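You operate a simulated robot arm through the tools that you are given. There is no shell and no other tool.

You run a simulated robot arm. Do the job below in one go: nothing can be reset, and whatever is moved stays where it is left.

TASK
Steam the roll in the round dish on low and put it away in the top clear drawer.
Fine: one press of the yellow button; switch off before lifting the glass lid; lid on the black mat; shut the drawer; leave the dial set. Where these are worked on the way, their far stop is far enough and under half their travel is too little: top clear drawer.
Where things are to end (x, y in the base frame): roll within 0.03 m of [0.45, -0.6].

It is judged by the outcome, as a careful person would: the job done as asked, and still so three seconds after it is handed in. It fails if anything else is knocked over, pushed out of place, dropped, spilled or broken. A push-on lid holds only when it is set on centred and level and pressed home; a screw cap is set on level and turned clockwise until tight.

THE ROBOT
A 6-joint arm with a fingered hand, fixed in place. Base frame: the origin is on the floor under the middle of its stand, x ahead of it, y to its left, z up. Readings come in m, degrees, newtons and seconds.
With the tool pointing down near the work surface it reaches from about 0.12 to 0.82 m from the base axis. Its first joint turns from -166.0 to 166.0 degrees. Payload 4 kg.
The TCP is the grasp point between the finger pads, 0.02 m short of the fingertips. In the tool frame z runs along the fingers and y along their closing line. The gripper opens to 0.14 m; its body begins 0.054 m behind the TCP. The gripper is a hand of 3 fingers: y runs from the thumb to the fingers, the wrist lies at [0, 0, -0.215] in the tool frame, and closing takes about 1.5 s.
Orientation is told as [roll, pitch, yaw] about the base's x, y, z axes, in that order, counted from this pose: with the fingers straight down and closing along the base's y, the tool's x points along the base's -x, its y along +y and its z along -z.

THE INTERFACE
- The arm moves only by the tool drive_tool. Its argument "steps" is a list that holds one entry, the list of rows, each a list of 6 numbers: the shift along the tool's x, y, z in m, then the turn, a rotation vector about the tool's x, y, z in rad. In form: [[[x, y, z, wx, wy, wz], ...]]. A call has 1 to 20 rows; each row is the pose to reach, as a shift and turn from the pose commanded when the call began, along the tool's axes at that moment. "jaw" is the opening, from 0 (shut) to 1 (fully open), set as the call begins (left out, the last holds). Rows are played at 5 a second. More than 0.05 m and 8.6 degrees between two rows, or a gripper value outside its range, and nothing of the call is played. A pose out of reach is approached as far as the arm can. The call stops where the force on the tool passes 40 N (or 10 N more than at its start, if that is more) or the arm is blocked; 0.2 s more then pass. Each finger travels about 0.045 m/s and halts on what it meets, pressing with about 21 N; the grip force reading is that of the motor and also rises with nothing between the fingers. The clock runs only during rows and for 0.2 s after the last one: add rows that repeat a pose to give the fingers time. The reply holds the time, the measured pose of the TCP, the force on the tool along the base axes, the opening and the grip force, in the units named above and with some noise, with the torque about the TCP (base axes, N m) and any sound that the robot's microphone picked up.
- Cameras (640 x 400 px; columns grow to the right, rows downward): "scene" is fixed at [0.0496, -0.6509, 1.4685]; the picture's right is [0.69, -0.73, 0.00], its down [-0.55, -0.52, -0.66] and it looks along [0.48, 0.45, -0.75] (base axes); focal length 214 px, centre (320, 200). "wrist" rides on the gripper at [0.074, -0.043, -0.079] in the tool frame; the picture's right is [0.50, 0.87, 0.00], its down [-0.59, 0.34, -0.73] and it looks along [-0.64, 0.37, 0.68] (tool axes); focal length 275 px, centre (320, 200). There is no depth. A picture from a camera that has moved, and an enlarged one, comes with that camera's place and axes in the base frame and with its lens.
- camera(camera): a new picture of that camera. It takes no simulated time.
- raise_lower(by): moves the trunk up (or, below 0, down) by that many m; the arm rides with it, the base frame stays. It gives what a move gives, with no picture.
- hand_shape(shape): the hand has 3 fingers and takes this shape, open, in about a second: jaw (thumb against the fingers, like two jaws); tri (thumb and two fingers); tip (a fingertip pinch); poke (one finger out to press); point (the index stretched); flat (the hand flat); cup (the hand cupped); fist (a fist). The gripper value then closes the fingers along that shape, each until it touches; the sizes above hold for jaw. It gives what a move gives, with no picture.
- close_up(camera, box): a new picture of the part [left, top, right, bottom] of that camera's present view, enlarged. It takes no simulated time.
- finish_job(): hands the job in; it is judged then, once.

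Nothing tells you positions but the pictures and the camera data. Unless the task says otherwise, let go and move clear before handing in.

The tools are called after "Request:" by a JSON object that holds its "method" and its "body". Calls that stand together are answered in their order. drive_tool: Moves the arm, as the interface text tells. Its arguments: {"type":"object","properties":{"steps":{"type":"array"},"jaw":{"type":"number"}},"required":["steps"]} The other tools are called the same way: raise_lower (by) moves the trunk up or down; hand_shape (shape) gives the hand a shape; camera (camera) takes a picture; close_up (camera, box) takes an enlarged picture of a part of a camera's view; finish_job () hands the job in.

At the start:

```text
time: 0.0
tcp_pos: [0.2972, -0.1769, 1.2615]
tool_rot: [0.0, 0.0, 0.0]
wrist_force: [0.7, -0.2, 0.9]
ft_torque: [-0.01, 0.0, -0.02]
width: 0.1398
grasp_force: 0.1
shape: jaw
trunk travel left (down, up): [-0.1, 0.49]
```

scene: 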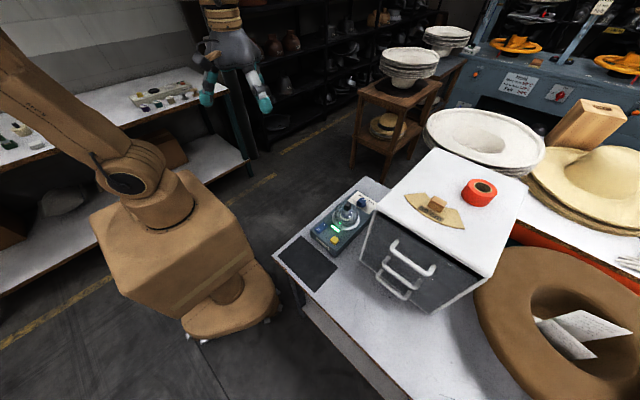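
wrist: 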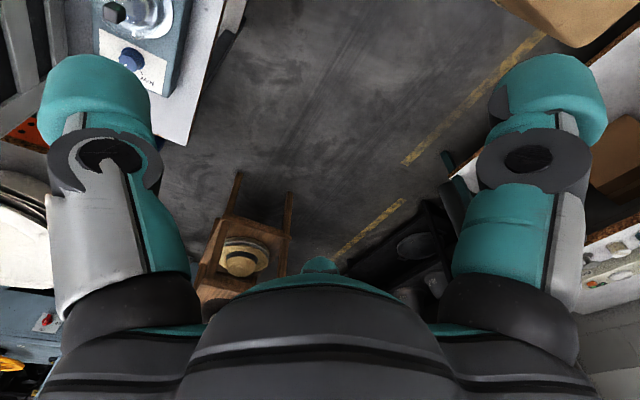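

I see a small blue steaming device with a glass lid, a black mat and a box with two drawers on a table. I'll look closer before moving.

Request:
{"method": "close_up", "body": {"camera": "scene", "box": [290, 170, 400, 260]}}

Request:
{"method": "close_up", "body": {"camera": "scene", "box": [260, 150, 540, 325]}}

Request:
{"method": "close_up", "body": {"camera": "wrist", "box": [60, 0, 260, 125]}}

```text
4.44 times, centred on (345, 215) of scene
camera zoom: at [0.0496, -0.6509, 1.4685], right [0.69, -0.73, 0.0], down [-0.55, -0.52, -0.66], along [0.48, 0.45, -0.75], focal length 953 px, centre (209, 133)
```

zoom: 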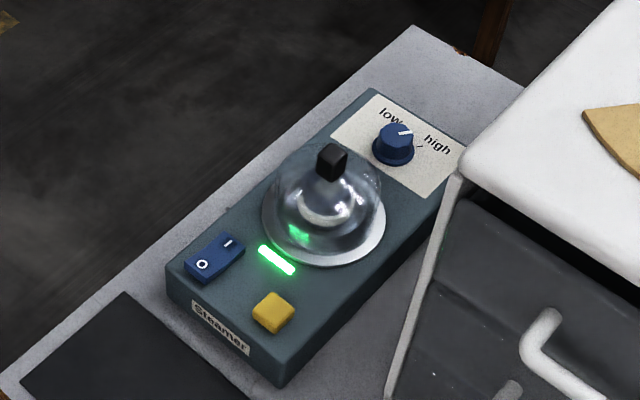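

```text
2.29 times, centred on (400, 238) of scene
camera zoom: at [0.0496, -0.6509, 1.4685], right [0.69, -0.73, 0.0], down [-0.55, -0.52, -0.66], along [0.48, 0.45, -0.75], focal length 490 px, centre (137, 114)
```

zoom: 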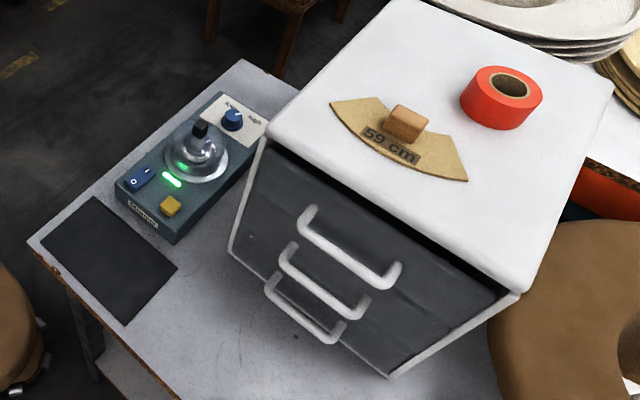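

```text
3.20 times, centred on (160, 62) of wrist
camera zoom: at [0.2241, -0.2207, 1.3418], right [-0.5, 0.87, 0.0], down [0.59, 0.34, 0.73], along [0.64, 0.37, -0.68], focal length 881 px, centre (832, 640)
```

zoom: 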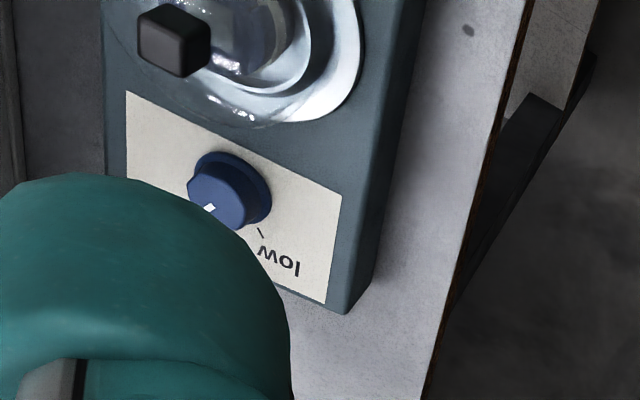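

The lid knob looks to be near (0.446, -0.407, 0.917), the dial near (0.538, -0.408, 0.857), and the drawer box front at about x=0.385 with its top around z=1.05. I'll move the wrist camera nearer for a better look.

Request:
{"method": "drive_tool", "body": {"steps": [[[-0.001, -0.03, 0.015, 0, 0, 0], [-0.002, -0.06, 0.03, 0, 0, 0], [-0.003, -0.09, 0.045, 0, 0, 0], [-0.003, -0.12, 0.06, 0, 0, 0], [-0.003, -0.15, 0.075, 0, 0, 0], [-0.003, -0.18, 0.09, 0, 0, 0], [-0.003, -0.21, 0.105, 0, 0, 0], [-0.003, -0.24, 0.12, 0, 0, 0], [-0.003, -0.26, 0.13, 0, 0, 0]]]}}

Request:
{"method": "camera", "body": {"camera": "wrist"}}

Request:
{"method": "camera", "body": {"camera": "scene"}}

```text
time: 2.0
tcp_pos: [0.2996, -0.4386, 1.1324]
tool_rot: [-0.1, 0.0, -0.1]
wrist_force: [0.2, -0.1, 0.0]
ft_torque: [-0.01, 0.01, -0.01]
width: 0.1397
grasp_force: 0.1
shape: jaw
trunk travel left (down, up): [-0.1, 0.49]
```

```text
taken
camera wrist: at [0.2269, -0.4822, 1.2119], right [-0.5, 0.87, 0.0], down [0.59, 0.34, 0.73], along [0.64, 0.37, -0.68], focal length 275 px, centre (320, 200)
```

wrist: 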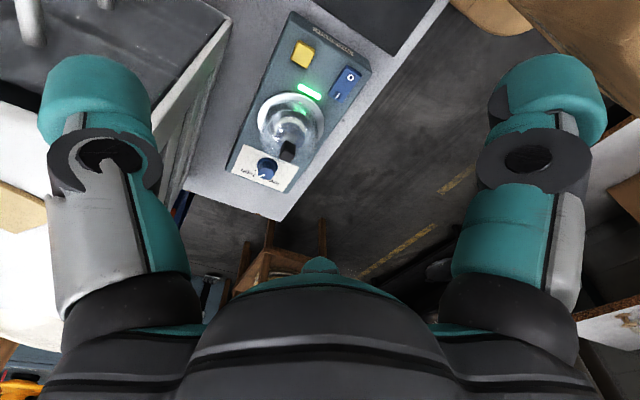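

```text
taken
```

scene: 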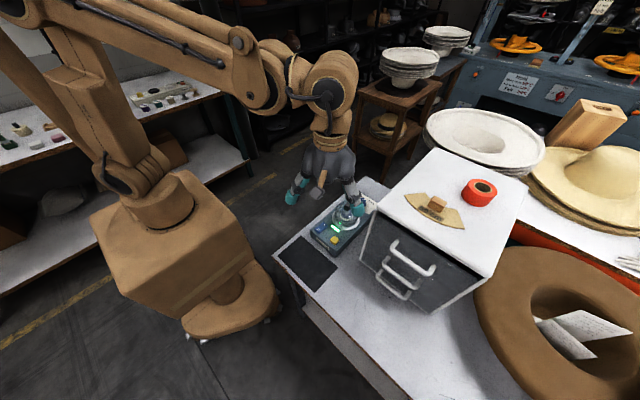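

Request:
{"method": "close_up", "body": {"camera": "wrist", "box": [210, 0, 400, 220]}}

Request:
{"method": "close_up", "body": {"camera": "wrist", "box": [220, 80, 340, 210]}}

Request:
{"method": "close_up", "body": {"camera": "scene", "box": [325, 185, 385, 225]}}

Request:
{"method": "close_up", "body": {"camera": "wrist", "box": [0, 0, 250, 160]}}

```text
1.82 times, centred on (305, 110) of wrist
camera zoom: at [0.2269, -0.4822, 1.2119], right [-0.5, 0.87, 0.0], down [0.59, 0.34, 0.73], along [0.64, 0.37, -0.68], focal length 500 px, centre (347, 364)
```

zoom: 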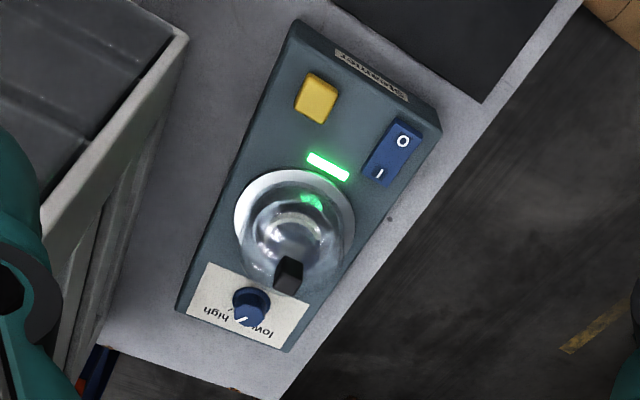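

```text
3.08 times, centred on (280, 145) of wrist
camera zoom: at [0.2269, -0.4822, 1.2119], right [-0.5, 0.87, 0.0], down [0.59, 0.34, 0.73], along [0.64, 0.37, -0.68], focal length 847 px, centre (443, 369)
```

zoom: 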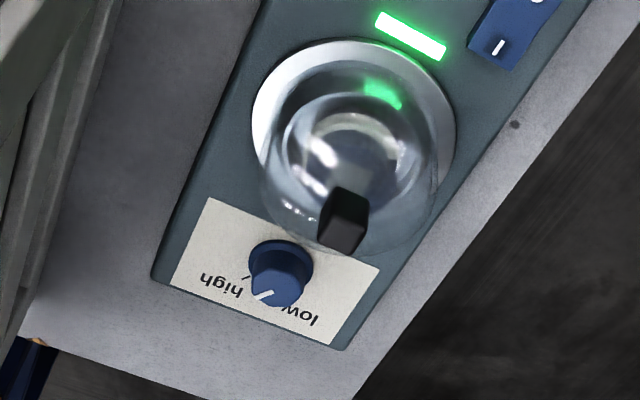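

```text
10.00 times, centred on (355, 205) of scene
camera zoom: at [0.0496, -0.6509, 1.4685], right [0.69, -0.73, 0.0], down [-0.55, -0.52, -0.66], along [0.48, 0.45, -0.75], focal length 2145 px, centre (-30, 150)
```

zoom: 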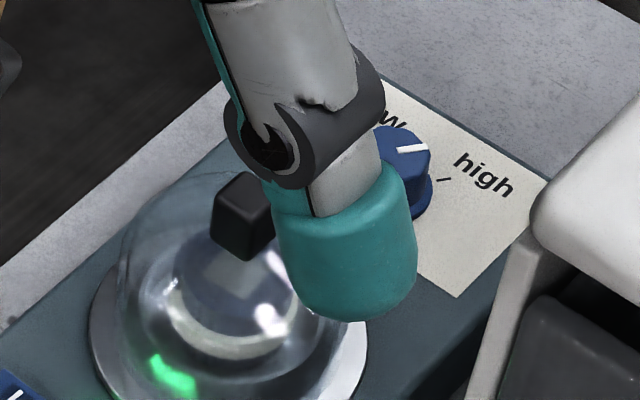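

```text
2.50 times, centred on (125, 80) of wrist
camera zoom: at [0.2269, -0.4822, 1.2119], right [-0.5, 0.87, 0.0], down [0.59, 0.34, 0.73], along [0.64, 0.37, -0.68], focal length 688 px, centre (808, 500)
```

zoom: 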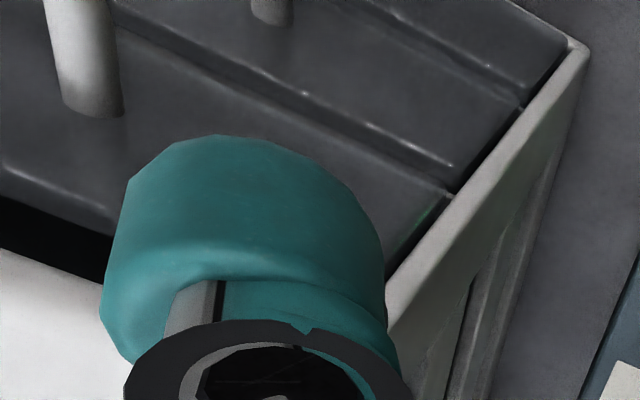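

The steamer has a blue dial at the far end, a glass dome, a green lamp, a yellow button and a blue rocker. I'll bring the wrist camera closer to see the rocker state, the dish contents and the dial.

Request:
{"method": "drive_tool", "body": {"steps": [[[0.014, -0.003, 0.033, 0, 0, 0], [0.028, -0.006, 0.066, 0, 0, 0], [0.042, -0.009, 0.099, 0, 0, 0], [0.055, -0.012, 0.132, 0, 0, 0]]]}}

Request:
{"method": "camera", "body": {"camera": "wrist"}}

Request:
{"method": "close_up", "body": {"camera": "wrist", "box": [200, 0, 440, 150]}}

Request:
{"method": "close_up", "body": {"camera": "wrist", "box": [220, 100, 380, 220]}}

```text
time: 3.0
tcp_pos: [0.2451, -0.4502, 1.0004]
tool_rot: [0.0, 0.1, 0.0]
wrist_force: [-0.4, 0.4, -0.3]
ft_torque: [-0.01, -0.02, 0.0]
width: 0.1396
grasp_force: 0.0
shape: jaw
trunk travel left (down, up): [-0.1, 0.49]
```

```text
taken
camera wrist: at [0.1713, -0.494, 1.0794], right [-0.5, 0.87, 0.0], down [0.59, 0.34, 0.73], along [0.64, 0.37, -0.68], focal length 275 px, centre (320, 200)
```

wrist: 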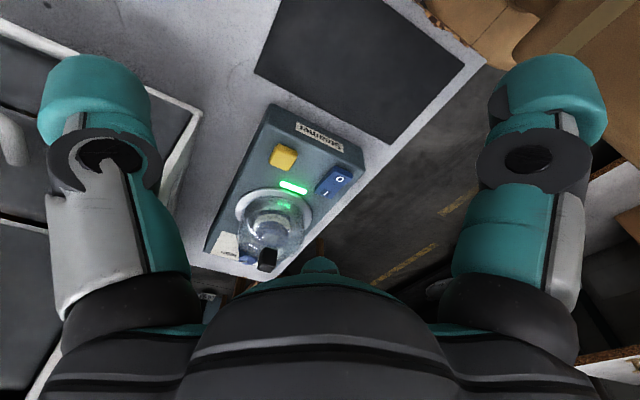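

```text
2.67 times, centred on (320, 75) of wrist
camera zoom: at [0.1713, -0.494, 1.0794], right [-0.5, 0.87, 0.0], down [0.59, 0.34, 0.73], along [0.64, 0.37, -0.68], focal length 734 px, centre (320, 533)
```

zoom: 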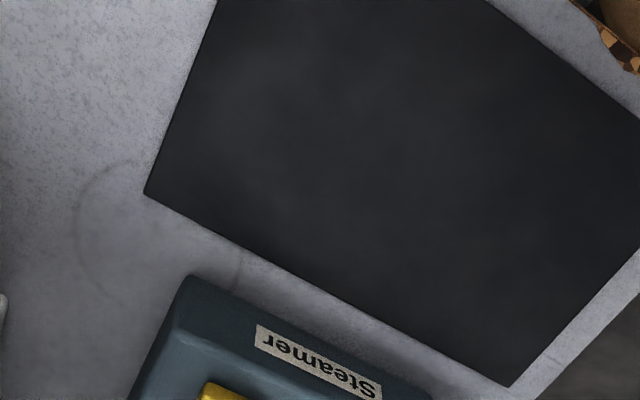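

```text
3.33 times, centred on (300, 160) of wrist
camera zoom: at [0.1713, -0.494, 1.0794], right [-0.5, 0.87, 0.0], down [0.59, 0.34, 0.73], along [0.64, 0.37, -0.68], focal length 918 px, centre (387, 333)
```

zoom: 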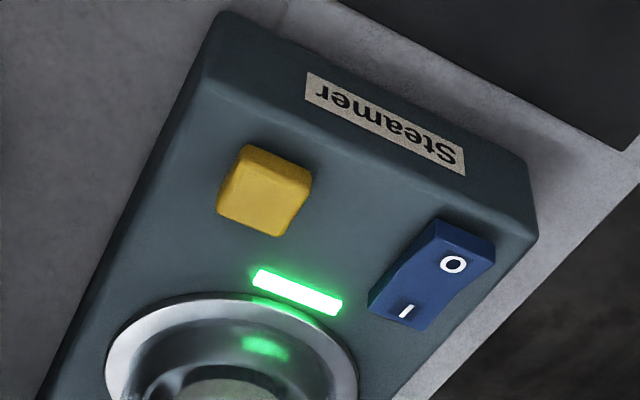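

The rocker's O side stands proud, so the steamer is on; the table is at z≈0.81, and the mat spans about x 0.193–0.298, y −0.493 to −0.323. Next I'll look steeply down into the glass dome.

Request:
{"method": "drive_tool", "body": {"steps": [[[0, 0.024, -0.03, 0, 0, 0], [-0.03, 0.0476, -0.041, 0, 0, 0], [-0.075, 0.0476, -0.041, 0, 0, 0], [-0.12, 0.0476, -0.041, 0, 0, 0], [-0.165, 0.0476, -0.041, 0, 0, 0], [-0.2085, 0.0476, -0.041, 0, 0, 0]]]}}

Request:
{"method": "camera", "body": {"camera": "wrist"}}

Request:
{"method": "close_up", "body": {"camera": "wrist", "box": [240, 0, 400, 100]}}

Request:
{"method": "close_up", "body": {"camera": "wrist", "box": [260, 70, 380, 190]}}

```text
time: 4.4
tcp_pos: [0.4559, -0.4033, 1.041]
tool_rot: [0.0, 0.0, -0.1]
wrist_force: [0.0, 0.0, -0.5]
ft_torque: [-0.01, 0.0, -0.03]
width: 0.1402
grasp_force: 0.1
shape: jaw
trunk travel left (down, up): [-0.1, 0.49]
```

```text
taken
camera wrist: at [0.3817, -0.446, 1.1208], right [-0.5, 0.87, 0.0], down [0.59, 0.34, 0.73], along [0.64, 0.37, -0.68], focal length 275 px, centre (320, 200)
```

wrist: 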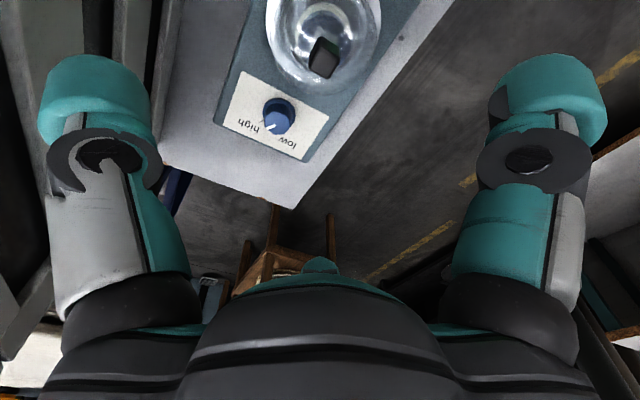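

```text
4.00 times, centred on (320, 50) of wrist
camera zoom: at [0.3817, -0.446, 1.1208], right [-0.5, 0.87, 0.0], down [0.59, 0.34, 0.73], along [0.64, 0.37, -0.68], focal length 1101 px, centre (320, 800)
```

zoom: 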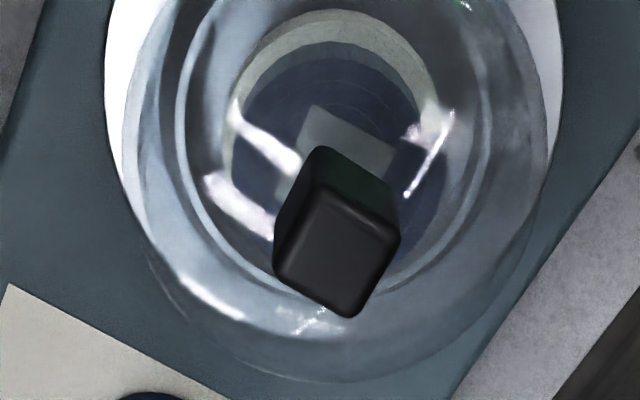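

```text
3.33 times, centred on (320, 130) of wrist
camera zoom: at [0.3817, -0.446, 1.1208], right [-0.5, 0.87, 0.0], down [0.59, 0.34, 0.73], along [0.64, 0.37, -0.68], focal length 918 px, centre (320, 433)
```

zoom: 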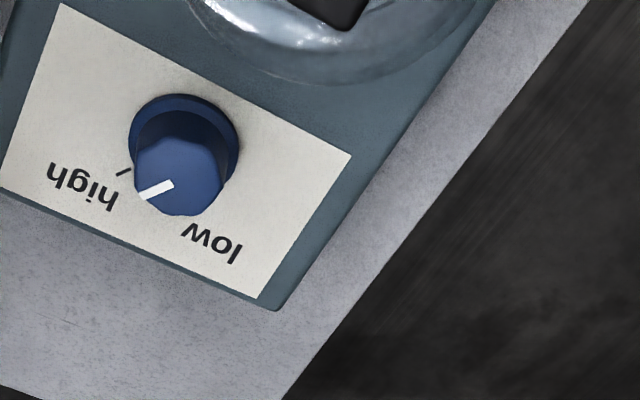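

The dial currently points to "high" (about −36°), so it must turn roughly 70° counter-clockwise to "low". I'll check the hand's shape in the scene camera, and the drawers too.

Request:
{"method": "camera", "body": {"camera": "scene"}}

Request:
{"method": "close_up", "body": {"camera": "scene", "box": [310, 120, 440, 220]}}

Request:
{"method": "close_up", "body": {"camera": "scene", "box": [350, 200, 510, 320]}}

```text
taken
```

scene: 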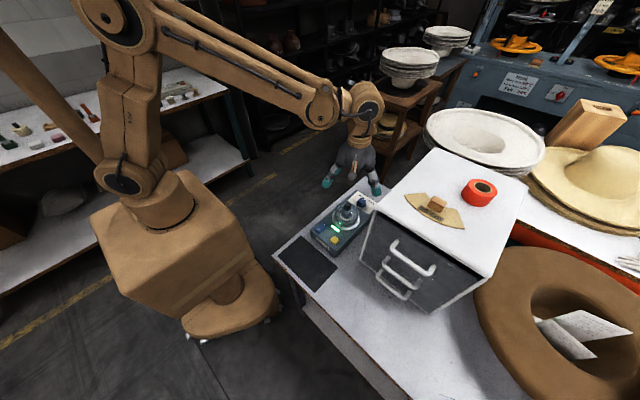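

```text
4.00 times, centred on (375, 170) of scene
camera zoom: at [0.0496, -0.6509, 1.4685], right [0.69, -0.73, 0.0], down [-0.55, -0.52, -0.66], along [0.48, 0.45, -0.75], focal length 858 px, centre (100, 320)
```

zoom: 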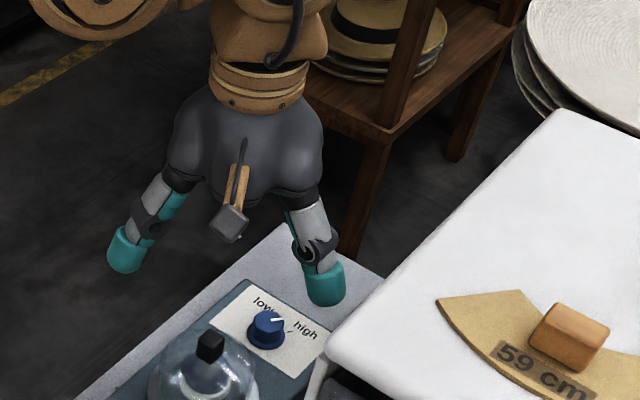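

```text
3.33 times, centred on (430, 260) of scene
camera zoom: at [0.0496, -0.6509, 1.4685], right [0.69, -0.73, 0.0], down [-0.55, -0.52, -0.66], along [0.48, 0.45, -0.75], focal length 715 px, centre (-47, 0)
```

zoom: 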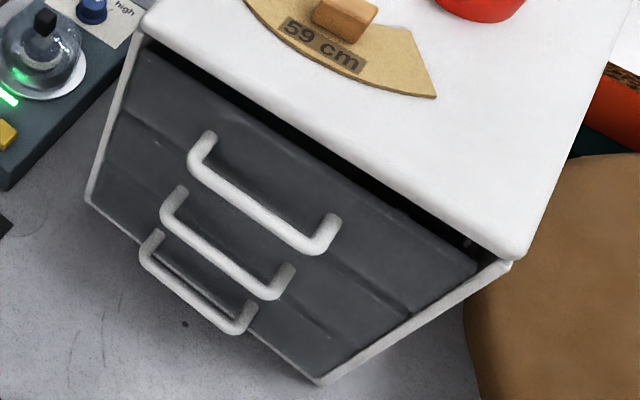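

The hand is over the steamer; before gripping the dial I want to see how the fingers are arranged.

Request:
{"method": "close_up", "body": {"camera": "scene", "box": [315, 140, 395, 200]}}

Request:
{"method": "close_up", "body": {"camera": "wrist", "box": [420, 40, 640, 240]}}

```text
6.67 times, centred on (355, 170) of scene
camera zoom: at [0.0496, -0.6509, 1.4685], right [0.69, -0.73, 0.0], down [-0.55, -0.52, -0.66], along [0.48, 0.45, -0.75], focal length 1430 px, centre (87, 400)
```

zoom: 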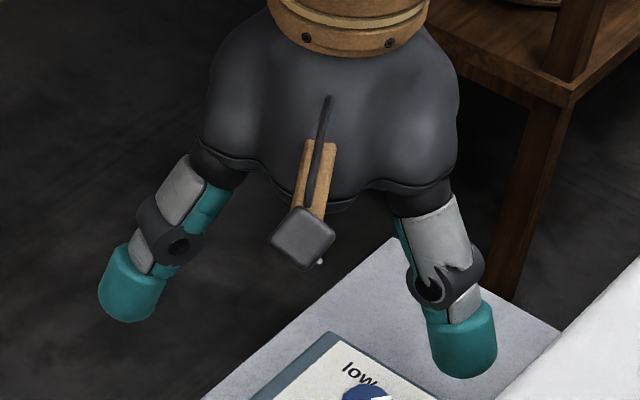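

```text
2.00 times, centred on (530, 140) of wrist
camera zoom: at [0.3817, -0.446, 1.1208], right [-0.5, 0.87, 0.0], down [0.59, 0.34, 0.73], along [0.64, 0.37, -0.68], focal length 551 px, centre (-100, 320)
```

zoom: 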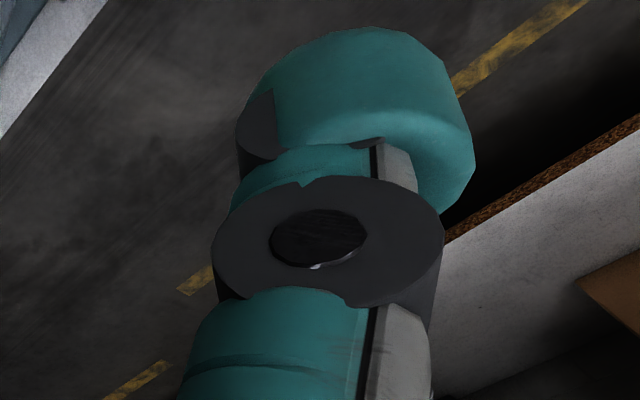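

The hand looks like a thumb on −y plus two fingers spread towards ±x. I'll test partial closing here in free air to learn how the fingers travel.

Request:
{"method": "drive_tool", "body": {"steps": [[[0, 0, 0, 0, 0, 0], [0, 0, 0, 0, 0, 0], [0, 0, 0, 0, 0, 0], [0, 0, 0, 0, 0, 0], [0, 0, 0, 0, 0, 0], [0, 0, 0, 0, 0, 0]]], "jaw": 0.4}}

Request:
{"method": "camera", "body": {"camera": "wrist"}}

Request:
{"method": "close_up", "body": {"camera": "scene", "box": [315, 140, 395, 200]}}

```text
time: 5.8
tcp_pos: [0.4546, -0.4015, 1.0418]
tool_rot: [0.0, 0.1, 0.0]
wrist_force: [0.0, 0.0, 1.0]
ft_torque: [-0.02, -0.02, -0.02]
width: 0.0566
grasp_force: 0.1
shape: jaw
trunk travel left (down, up): [-0.1, 0.49]
```

```text
taken
camera wrist: at [0.3807, -0.4458, 1.1211], right [-0.5, 0.87, 0.0], down [0.59, 0.34, 0.73], along [0.64, 0.37, -0.68], focal length 275 px, centre (320, 200)
```

wrist: 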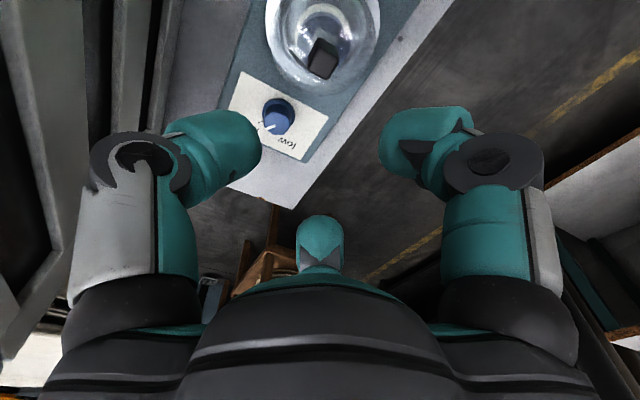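

```text
6.67 times, centred on (355, 170) of scene
camera zoom: at [0.0496, -0.6509, 1.4685], right [0.69, -0.73, 0.0], down [-0.55, -0.52, -0.66], along [0.48, 0.45, -0.75], focal length 1430 px, centre (87, 400)
```

zoom: 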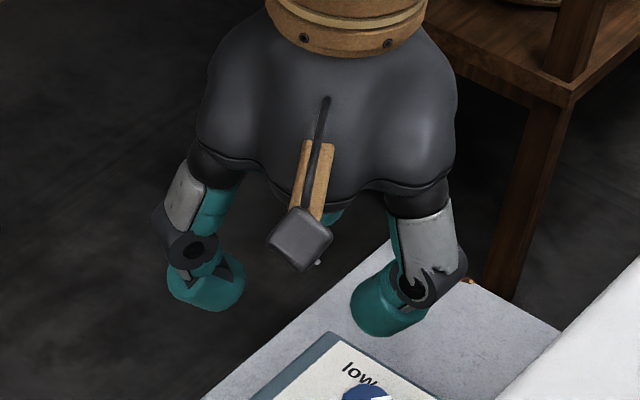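

The three fingers curl in symmetrically, like a chuck. I'll rise a little and look at the "tip" and "poke" shapes in free air.

Request:
{"method": "drive_tool", "body": {"steps": [[[0, 0, -0.04, 0, 0, 0], [0, 0, -0.08, 0, 0, 0]]], "jaw": 1.0}}

Request:
{"method": "hand_shape", "body": {"shape": "tip"}}

Request:
{"method": "camera", "body": {"camera": "wrist"}}

Request:
{"method": "hand_shape", "body": {"shape": "poke"}}

Request:
{"method": "camera", "body": {"camera": "wrist"}}

Request:
{"method": "close_up", "body": {"camera": "scene", "box": [315, 110, 395, 170]}}

```text
time: 6.4
tcp_pos: [0.4541, -0.4005, 1.1231]
tool_rot: [0.0, -0.1, 0.0]
wrist_force: [-0.5, -0.1, 0.2]
ft_torque: [0.01, -0.03, 0.03]
width: 0.1086
grasp_force: 0.1
shape: jaw
trunk travel left (down, up): [-0.1, 0.49]
```

```text
time: 7.3
tcp_pos: [0.454, -0.4021, 1.1213]
tool_rot: [0.0, 0.0, 0.0]
wrist_force: [-0.1, 0.3, -0.5]
ft_torque: [-0.02, -0.04, -0.01]
width: 0.1399
grasp_force: 0.1
shape: tip
trunk travel left (down, up): [-0.1, 0.49]
```

```text
taken
camera wrist: at [0.3809, -0.4452, 1.2005], right [-0.5, 0.87, 0.0], down [0.59, 0.34, 0.73], along [0.64, 0.37, -0.68], focal length 275 px, centre (320, 200)
```

wrist: 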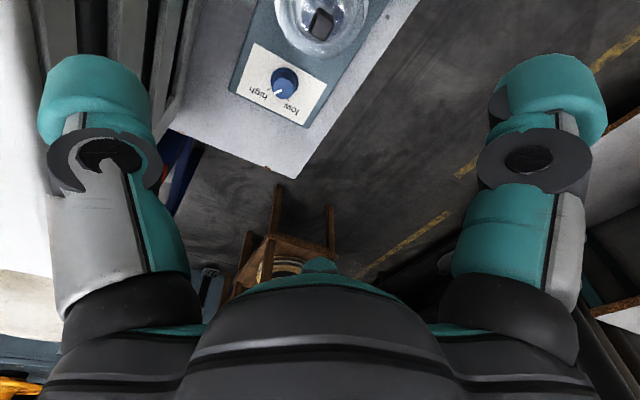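

```text
time: 8.2
tcp_pos: [0.455, -0.4016, 1.1212]
tool_rot: [0.0, 0.0, 0.0]
wrist_force: [-0.6, 0.2, 0.3]
ft_torque: [0.0, -0.01, -0.01]
width: 0.0001
grasp_force: 0.1
shape: poke
trunk travel left (down, up): [-0.1, 0.49]
```

```text
taken
camera wrist: at [0.3808, -0.4452, 1.2005], right [-0.5, 0.87, 0.0], down [0.59, 0.34, 0.73], along [0.64, 0.37, -0.68], focal length 275 px, centre (320, 200)
```

wrist: 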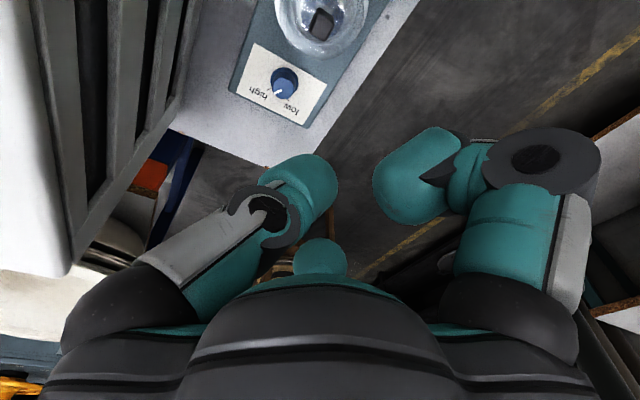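

```text
6.67 times, centred on (355, 140) of scene
camera zoom: at [0.0496, -0.6509, 1.4685], right [0.69, -0.73, 0.0], down [-0.55, -0.52, -0.66], along [0.48, 0.45, -0.75], focal length 1430 px, centre (87, 600)
```

zoom: 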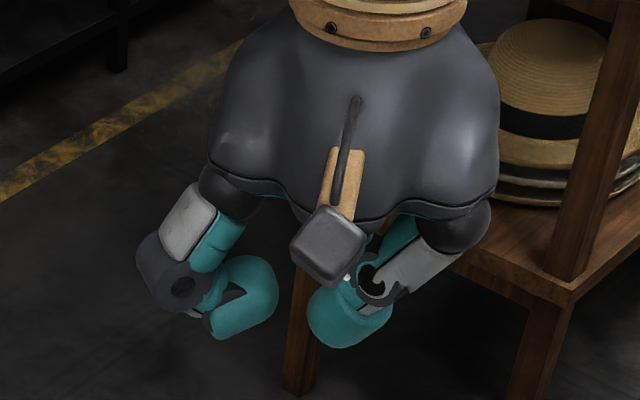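

In "poke" the thumb tip comes down at the TCP while the other two fingers stay curled close by. Let me compare with "point" and "fist" to see which gives more clearance for pressing.

Request:
{"method": "hand_shape", "body": {"shape": "point"}}

Request:
{"method": "camera", "body": {"camera": "wrist"}}

Request:
{"method": "close_up", "body": {"camera": "scene", "box": [315, 110, 395, 170]}}

Request:
{"method": "hand_shape", "body": {"shape": "fist"}}

Request:
{"method": "camera", "body": {"camera": "wrist"}}

Request:
{"method": "close_up", "body": {"camera": "scene", "box": [315, 110, 395, 170]}}

```text
time: 9.1
tcp_pos: [0.4551, -0.402, 1.1206]
tool_rot: [0.1, 0.0, 0.0]
wrist_force: [0.9, 0.8, -0.4]
ft_torque: [0.0, 0.0, 0.0]
width: 0.0002
grasp_force: 0.1
shape: point
trunk travel left (down, up): [-0.1, 0.49]
```

```text
taken
camera wrist: at [0.3808, -0.4452, 1.2005], right [-0.5, 0.87, 0.0], down [0.59, 0.34, 0.73], along [0.64, 0.37, -0.68], focal length 275 px, centre (320, 200)
```

wrist: 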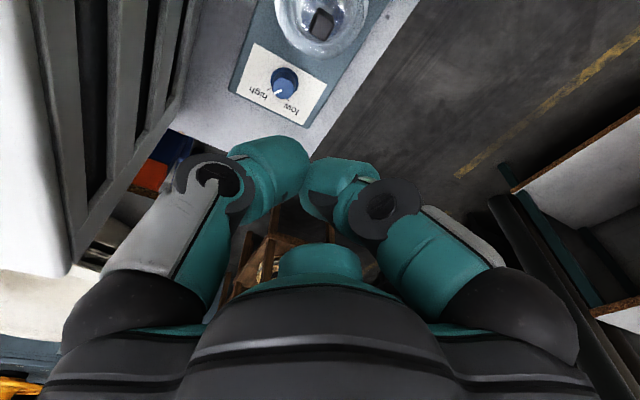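

```text
6.67 times, centred on (355, 140) of scene
camera zoom: at [0.0496, -0.6509, 1.4685], right [0.69, -0.73, 0.0], down [-0.55, -0.52, -0.66], along [0.48, 0.45, -0.75], focal length 1430 px, centre (87, 600)
```

zoom: 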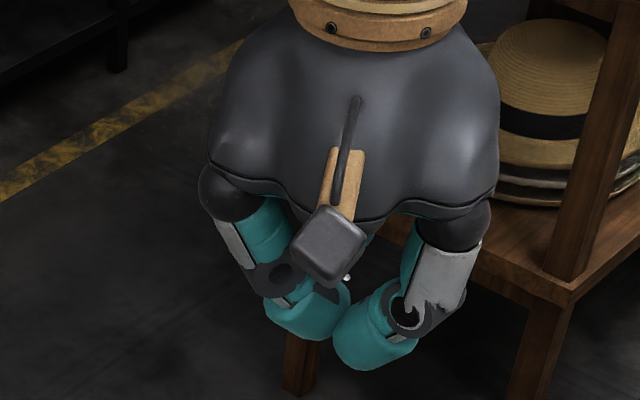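

```text
time: 10.0
tcp_pos: [0.4549, -0.402, 1.1217]
tool_rot: [0.0, 0.0, 0.0]
wrist_force: [0.3, -0.4, 0.1]
ft_torque: [0.0, 0.03, 0.05]
width: 0.0
grasp_force: 0.0
shape: fist
trunk travel left (down, up): [-0.1, 0.49]
```

```text
taken
camera wrist: at [0.3808, -0.4452, 1.2005], right [-0.5, 0.87, 0.0], down [0.59, 0.34, 0.73], along [0.64, 0.37, -0.68], focal length 275 px, centre (320, 200)
```

wrist: 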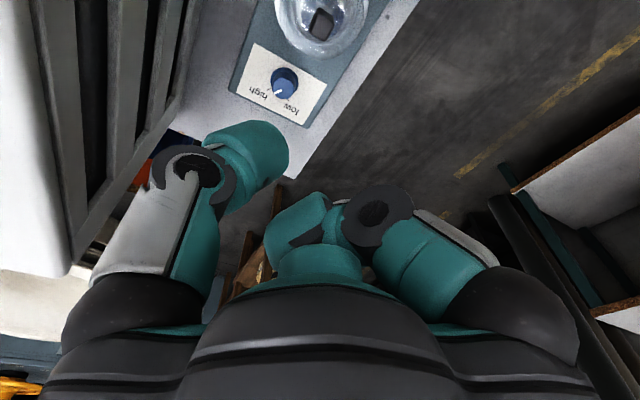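

```text
6.67 times, centred on (355, 140) of scene
camera zoom: at [0.0496, -0.6509, 1.4685], right [0.69, -0.73, 0.0], down [-0.55, -0.52, -0.66], along [0.48, 0.45, -0.75], focal length 1430 px, centre (87, 600)
```

zoom: 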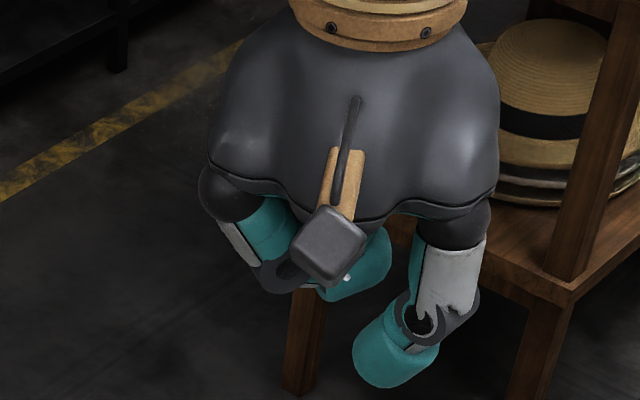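

The shapes may still have been settling; I'll switch back to "poke", give it time, and look again.

Request:
{"method": "hand_shape", "body": {"shape": "poke"}}

Request:
{"method": "drive_tool", "body": {"steps": [[[0, 0, 0, 0, 0, 0], [0, 0, 0, 0, 0, 0], [0, 0, 0, 0, 0, 0], [0, 0, 0, 0, 0, 0], [0, 0, 0, 0, 0, 0], [0, 0, 0, 0, 0, 0], [0, 0, 0, 0, 0, 0], [0, 0, 0, 0, 0, 0]]]}}

Request:
{"method": "camera", "body": {"camera": "wrist"}}

Request:
{"method": "close_up", "body": {"camera": "scene", "box": [315, 110, 395, 170]}}

```text
time: 10.9
tcp_pos: [0.4558, -0.4011, 1.1209]
tool_rot: [-0.1, -0.1, 0.0]
wrist_force: [-0.2, -0.2, -0.2]
ft_torque: [-0.01, -0.02, -0.01]
width: 0.0
grasp_force: 0.1
shape: poke
trunk travel left (down, up): [-0.1, 0.49]
```

```text
time: 12.7
tcp_pos: [0.4537, -0.4003, 1.1213]
tool_rot: [0.0, 0.0, 0.0]
wrist_force: [-0.8, 0.3, -0.2]
ft_torque: [0.01, -0.01, -0.01]
width: 0.0002
grasp_force: 0.0
shape: poke
trunk travel left (down, up): [-0.1, 0.49]
```

```text
taken
camera wrist: at [0.3808, -0.4452, 1.2008], right [-0.5, 0.87, 0.0], down [0.59, 0.34, 0.73], along [0.64, 0.37, -0.68], focal length 275 px, centre (320, 200)
```

wrist: 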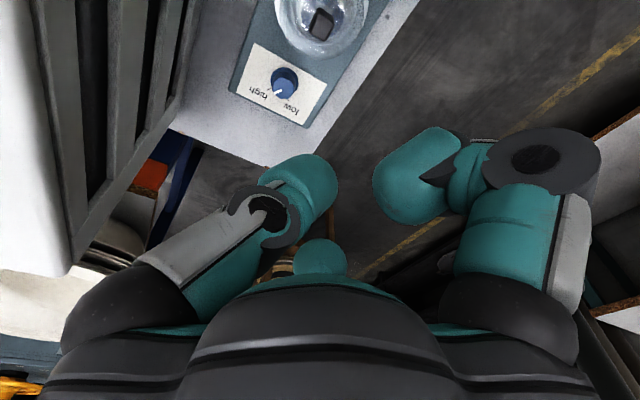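

```text
6.67 times, centred on (355, 140) of scene
camera zoom: at [0.0496, -0.6509, 1.4685], right [0.69, -0.73, 0.0], down [-0.55, -0.52, -0.66], along [0.48, 0.45, -0.75], focal length 1430 px, centre (87, 600)
```

zoom: 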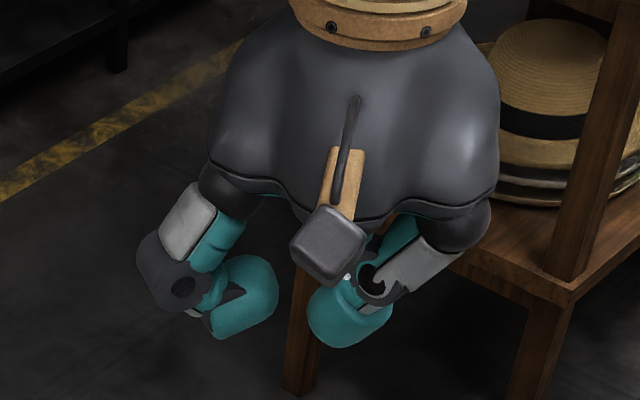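

Poke settles with the thumb tip at the TCP. I'll see what closing within the poke shape does to the other fingers.

Request:
{"method": "drive_tool", "body": {"steps": [[[0, 0, 0, 0, 0, 0], [0, 0, 0, 0, 0, 0], [0, 0, 0, 0, 0, 0], [0, 0, 0, 0, 0, 0], [0, 0, 0, 0, 0, 0], [0, 0, 0, 0, 0, 0], [0, 0, 0, 0, 0, 0], [0, 0, 0, 0, 0, 0]]], "jaw": 0}}

Request:
{"method": "camera", "body": {"camera": "wrist"}}

Request:
{"method": "close_up", "body": {"camera": "scene", "box": [315, 110, 395, 170]}}

```text
time: 14.5
tcp_pos: [0.4547, -0.4013, 1.1214]
tool_rot: [0.1, 0.0, 0.0]
wrist_force: [0.6, 0.7, -0.1]
ft_torque: [-0.01, 0.04, 0.03]
width: 0.0
grasp_force: 20.8
shape: jaw
trunk travel left (down, up): [-0.1, 0.49]
```

```text
taken
camera wrist: at [0.3808, -0.4452, 1.2008], right [-0.5, 0.87, 0.0], down [0.59, 0.34, 0.73], along [0.64, 0.37, -0.68], focal length 275 px, centre (320, 200)
```

wrist: 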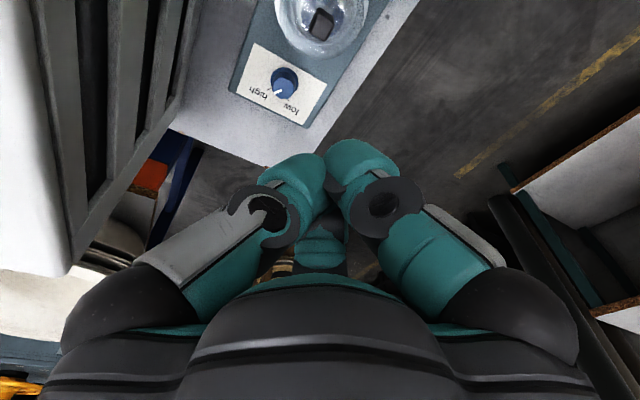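

```text
6.67 times, centred on (355, 140) of scene
camera zoom: at [0.0496, -0.6509, 1.4685], right [0.69, -0.73, 0.0], down [-0.55, -0.52, -0.66], along [0.48, 0.45, -0.75], focal length 1430 px, centre (87, 600)
```

zoom: 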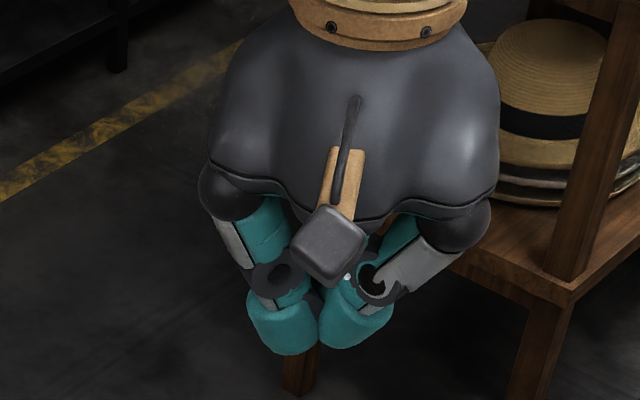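

In "poke" the thumb tip works alone at the TCP; "jaw" acts as a three-finger chuck. Now I'll go over the dial with the hand yawed to about 72°, so that no finger points at the glass dome.

Request:
{"method": "drive_tool", "body": {"steps": [[[-0.009, -0.001, 0, 0, 0, -0.1396], [-0.018, -0.002, 0, 0, 0, -0.2793], [-0.027, -0.003, 0, 0, 0, -0.4189], [-0.036, -0.004, 0, 0, 0, -0.5585], [-0.045, -0.005, 0, 0, 0, -0.6981], [-0.054, -0.006, 0, 0, 0, -0.8378], [-0.063, -0.006, 0, 0, 0, -0.9774], [-0.071, -0.006, 0, 0, 0, -1.117], [-0.0785, -0.006, 0, 0, 0, -1.2566]]], "jaw": 0.6}}

Request:
{"method": "camera", "body": {"camera": "wrist"}}

Request:
{"method": "camera", "body": {"camera": "scene"}}

```text
time: 16.5
tcp_pos: [0.513, -0.396, 1.1221]
tool_rot: [0.1, 0.3, 43.3]
wrist_force: [-0.4, 0.2, -0.1]
ft_torque: [0.0, -0.02, 0.02]
width: 0.0791
grasp_force: 0.1
shape: jaw
out of reach, approached as far as the arm can: row 6, 7, 8, 9
trunk travel left (down, up): [-0.1, 0.49]
```

```text
taken
camera wrist: at [0.4892, -0.4782, 1.201], right [-0.96, 0.29, 0.0], down [0.2, 0.65, 0.73], along [0.21, 0.7, -0.68], focal length 275 px, centre (320, 200)
```

wrist: 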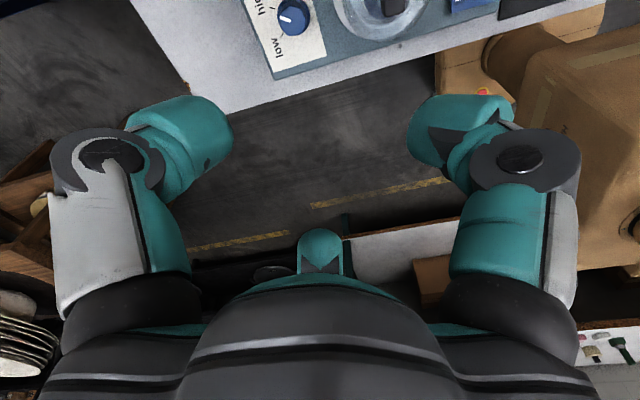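

```text
taken
```

scene: 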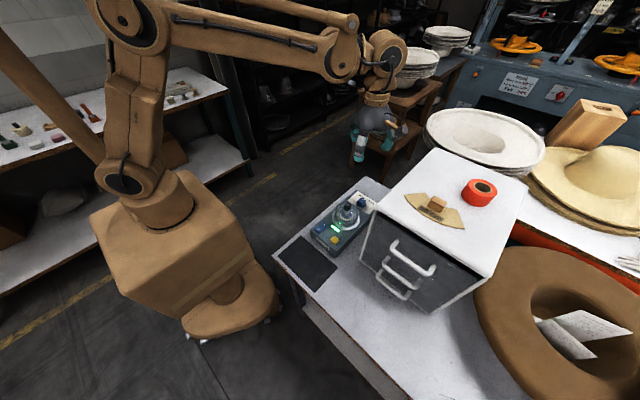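

The arm hits a limit at about +43° yaw here, so I'll use the equivalent chuck orientation around −30° instead. First a small turn back to see what pose the commands are counted from.

Request:
{"method": "drive_tool", "body": {"steps": [[[0, 0, 0, 0, 0, 0.14], [0, 0, 0, 0, 0, 0.14]]]}}

```text
time: 17.1
tcp_pos: [0.5142, -0.3962, 1.1209]
tool_rot: [-0.1, 0.3, 35.1]
wrist_force: [-0.1, -0.5, 0.2]
ft_torque: [-0.01, -0.01, 0.0]
width: 0.0795
grasp_force: 0.1
shape: jaw
trunk travel left (down, up): [-0.1, 0.49]
```

Commands count from the reached pose, good. Now I'll turn to yaw −48° above the dial.

Request:
{"method": "drive_tool", "body": {"steps": [[[-0.001, -0.002, 0, 0, 0, 0.132], [-0.002, -0.004, 0, 0, 0, 0.264], [-0.003, -0.006, 0, 0, 0, 0.395], [-0.004, -0.008, 0, 0, 0, 0.527], [-0.005, -0.01, 0, 0, 0, 0.659], [-0.006, -0.012, 0, 0, 0, 0.791], [-0.007, -0.014, 0, 0, 0, 0.923], [-0.008, -0.016, 0, 0, 0, 1.055], [-0.009, -0.018, 0, 0, 0, 1.187], [-0.0092, -0.0196, 0, 0, 0, 1.318], [-0.0092, -0.0196, 0, 0, 0, 1.45]]], "jaw": 0.5}}

Request:
{"method": "camera", "body": {"camera": "wrist"}}

```text
time: 19.5
tcp_pos: [0.5317, -0.4077, 1.1208]
tool_rot: [-0.3, 0.0, -48.1]
wrist_force: [0.2, 0.0, 0.5]
ft_torque: [0.03, -0.03, 0.0]
width: 0.0665
grasp_force: 0.2
shape: jaw
trunk travel left (down, up): [-0.1, 0.49]
```

```text
taken
camera wrist: at [0.4514, -0.3811, 1.2012], right [0.31, 0.95, 0.0], down [0.65, -0.21, 0.73], along [0.7, -0.23, -0.68], focal length 275 px, centre (320, 200)
```

wrist: 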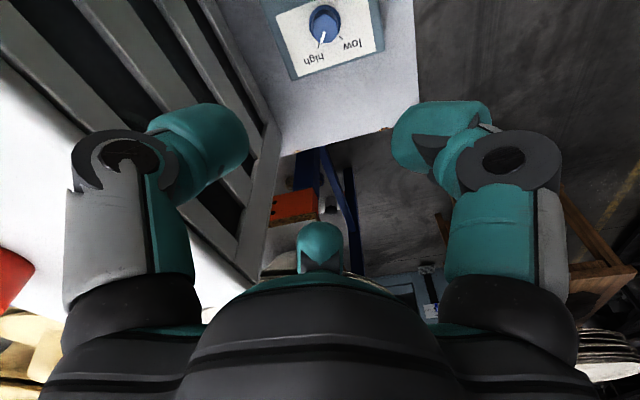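

Request:
{"method": "close_up", "body": {"camera": "wrist", "box": [265, 0, 393, 80]}}

```text
5.00 times, centred on (329, 40) of wrist
camera zoom: at [0.4514, -0.3811, 1.2012], right [0.31, 0.95, 0.0], down [0.65, -0.21, 0.73], along [0.7, -0.23, -0.68], focal length 1376 px, centre (275, 1000)
```

zoom: 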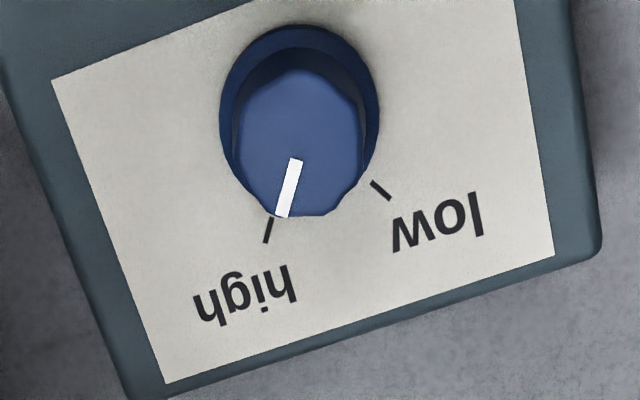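

The dial centre works out near (0.5365, −0.4035), with the low tick at about +30° and the pointer at −33°. I'll descend partway and re-check the alignment.

Request:
{"method": "drive_tool", "body": {"steps": [[[0.0002, 0.002, 0.04, 0, 0, 0], [0.0004, 0.004, 0.08, 0, 0, 0], [0.0004, 0.0054, 0.12, 0, 0, 0], [0.0004, 0.0054, 0.15, 0, 0, 0]]]}}

Request:
{"method": "camera", "body": {"camera": "wrist"}}

Request:
{"method": "close_up", "body": {"camera": "scene", "box": [315, 150, 395, 210]}}

```text
time: 20.5
tcp_pos: [0.536, -0.4036, 0.9707]
tool_rot: [-0.3, 0.1, -47.8]
wrist_force: [-0.7, 0.4, -0.2]
ft_torque: [-0.02, 0.03, 0.01]
width: 0.0666
grasp_force: 0.0
shape: jaw
trunk travel left (down, up): [-0.1, 0.49]
```

```text
taken
camera wrist: at [0.4556, -0.3776, 1.0505], right [0.31, 0.95, 0.0], down [0.65, -0.21, 0.73], along [0.7, -0.23, -0.68], focal length 275 px, centre (320, 200)
```

wrist: 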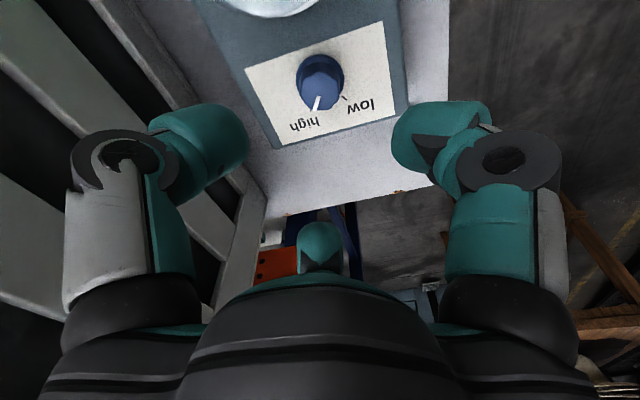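

```text
6.67 times, centred on (355, 180) of scene
camera zoom: at [0.0496, -0.6509, 1.4685], right [0.69, -0.73, 0.0], down [-0.55, -0.52, -0.66], along [0.48, 0.45, -0.75], focal length 1430 px, centre (87, 333)
```

zoom: 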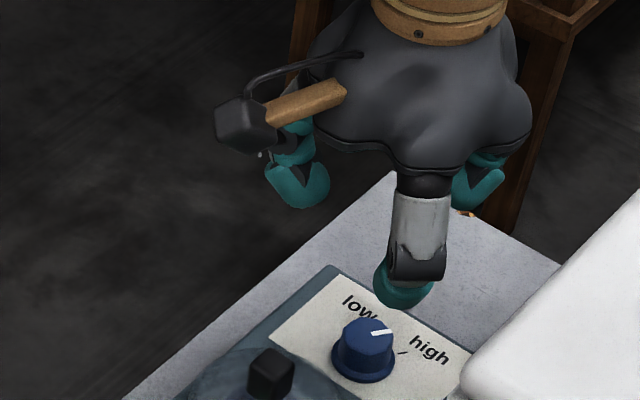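

Request:
{"method": "close_up", "body": {"camera": "wrist", "box": [256, 30, 384, 130]}}

```text
4.00 times, centred on (320, 80) of wrist
camera zoom: at [0.4556, -0.3776, 1.0505], right [0.31, 0.95, 0.0], down [0.65, -0.21, 0.73], along [0.7, -0.23, -0.68], focal length 1101 px, centre (320, 680)
```

zoom: 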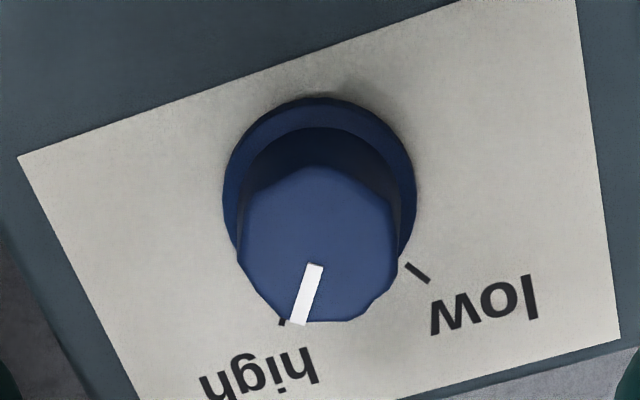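

The dial axis is at about (0.534, −0.403), cap top z≈0.879. I'll narrow the opening, correct by a few mm and lower to just above it.

Request:
{"method": "drive_tool", "body": {"steps": [[[0.0024, -0.0019, 0.0, 0, 0, 0], [0.0024, -0.0019, 0.02, 0, 0, 0], [0.0024, -0.0019, 0.045, 0, 0, 0], [0.0024, -0.0019, 0.045, 0, 0, 0]]], "jaw": 0.36}}

Request:
{"method": "camera", "body": {"camera": "wrist"}}

Request:
{"method": "close_up", "body": {"camera": "scene", "box": [325, 165, 385, 210]}}

```text
time: 21.5
tcp_pos: [0.533, -0.403, 0.9266]
tool_rot: [-0.4, 0.1, -47.9]
wrist_force: [0.4, 0.8, 0.5]
ft_torque: [0.0, 0.02, 0.01]
width: 0.048
grasp_force: 0.1
shape: jaw
trunk travel left (down, up): [-0.1, 0.49]
```

```text
taken
camera wrist: at [0.4511, -0.3773, 1.0062], right [0.31, 0.95, 0.0], down [0.65, -0.21, 0.73], along [0.7, -0.23, -0.68], focal length 275 px, centre (320, 200)
```

wrist: 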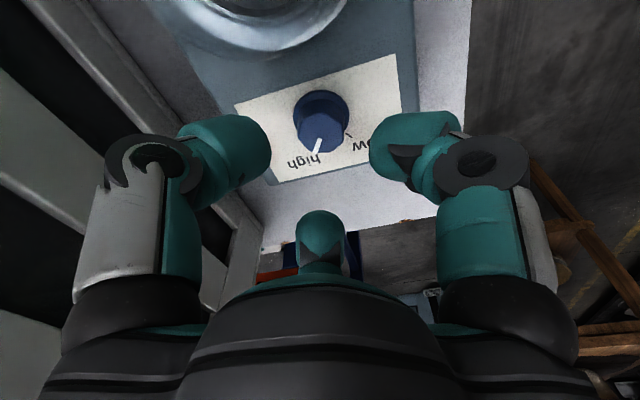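

```text
8.89 times, centred on (355, 188) of scene
camera zoom: at [0.0496, -0.6509, 1.4685], right [0.69, -0.73, 0.0], down [-0.55, -0.52, -0.66], along [0.48, 0.45, -0.75], focal length 1906 px, centre (9, 311)
```

zoom: 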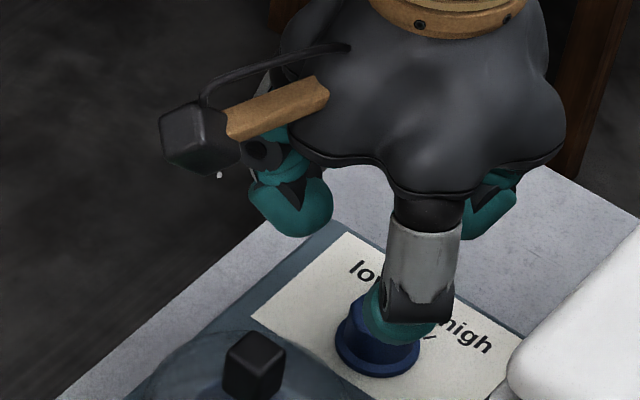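

Request:
{"method": "close_up", "body": {"camera": "wrist", "box": [256, 75, 384, 175]}}

```text
4.00 times, centred on (320, 125) of wrist
camera zoom: at [0.4511, -0.3773, 1.0062], right [0.31, 0.95, 0.0], down [0.65, -0.21, 0.73], along [0.7, -0.23, -0.68], focal length 1101 px, centre (320, 500)
```

zoom: 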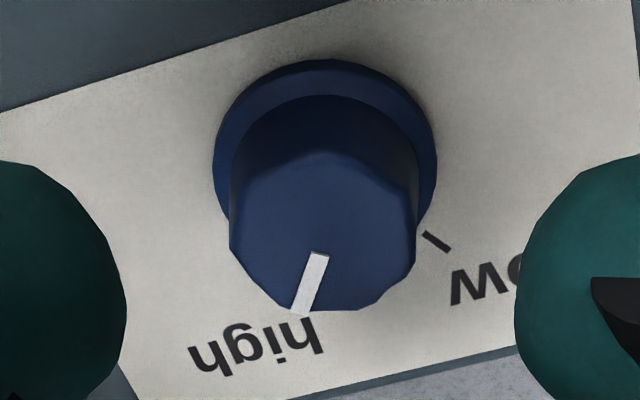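

Alignment is within a millimetre: dial axis (0.533, −0.403), TCP (0.5325, −0.4036). I'll go down and close on the dial.

Request:
{"method": "drive_tool", "body": {"steps": [[[0, 0, 0.02, 0, 0, 0], [0, 0, 0.039, 0, 0, 0], [0, 0, 0.039, 0, 0, 0]]]}}

Request:
{"method": "drive_tool", "body": {"steps": [[[0, 0, 0, 0, 0, 0], [0, 0, 0, 0, 0, 0], [0, 0, 0, 0, 0, 0], [0, 0, 0, 0, 0, 0], [0, 0, 0, 0, 0, 0]]], "jaw": 0.0}}

Request:
{"method": "camera", "body": {"camera": "wrist"}}

Request:
{"method": "close_up", "body": {"camera": "scene", "box": [325, 165, 385, 210]}}

```text
time: 22.3
tcp_pos: [0.5313, -0.4034, 0.8883]
tool_rot: [-0.3, 0.0, -47.9]
wrist_force: [0.2, 0.2, 0.2]
ft_torque: [0.03, 0.02, 0.0]
width: 0.0479
grasp_force: 0.1
shape: jaw
trunk travel left (down, up): [-0.1, 0.49]
```

```text
time: 23.5
tcp_pos: [0.5334, -0.4038, 0.887]
tool_rot: [-0.3, 0.0, -47.8]
wrist_force: [14.1, -6.3, 5.0]
ft_torque: [-0.22, -0.34, 0.05]
width: 0.0019
grasp_force: 21.0
shape: jaw
trunk travel left (down, up): [-0.1, 0.49]
```

```text
taken
camera wrist: at [0.4526, -0.3774, 0.966], right [0.31, 0.95, 0.0], down [0.65, -0.21, 0.73], along [0.7, -0.23, -0.68], focal length 275 px, centre (320, 200)
```

wrist: 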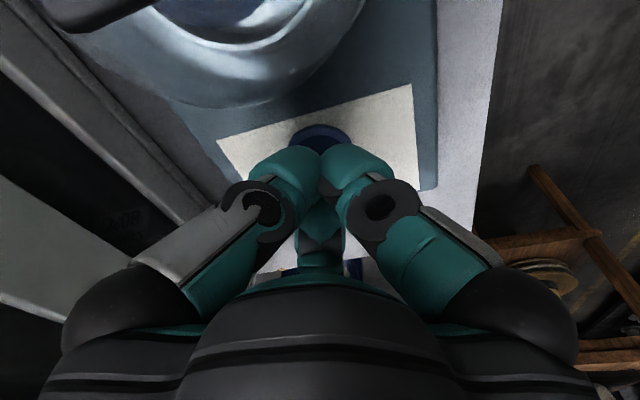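

```text
8.89 times, centred on (355, 188) of scene
camera zoom: at [0.0496, -0.6509, 1.4685], right [0.69, -0.73, 0.0], down [-0.55, -0.52, -0.66], along [0.48, 0.45, -0.75], focal length 1906 px, centre (9, 311)
```

zoom: 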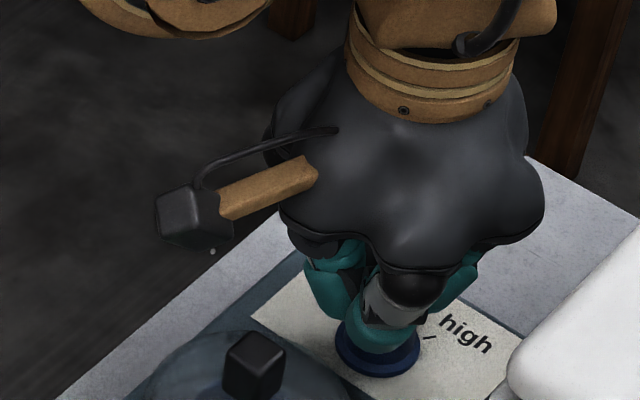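

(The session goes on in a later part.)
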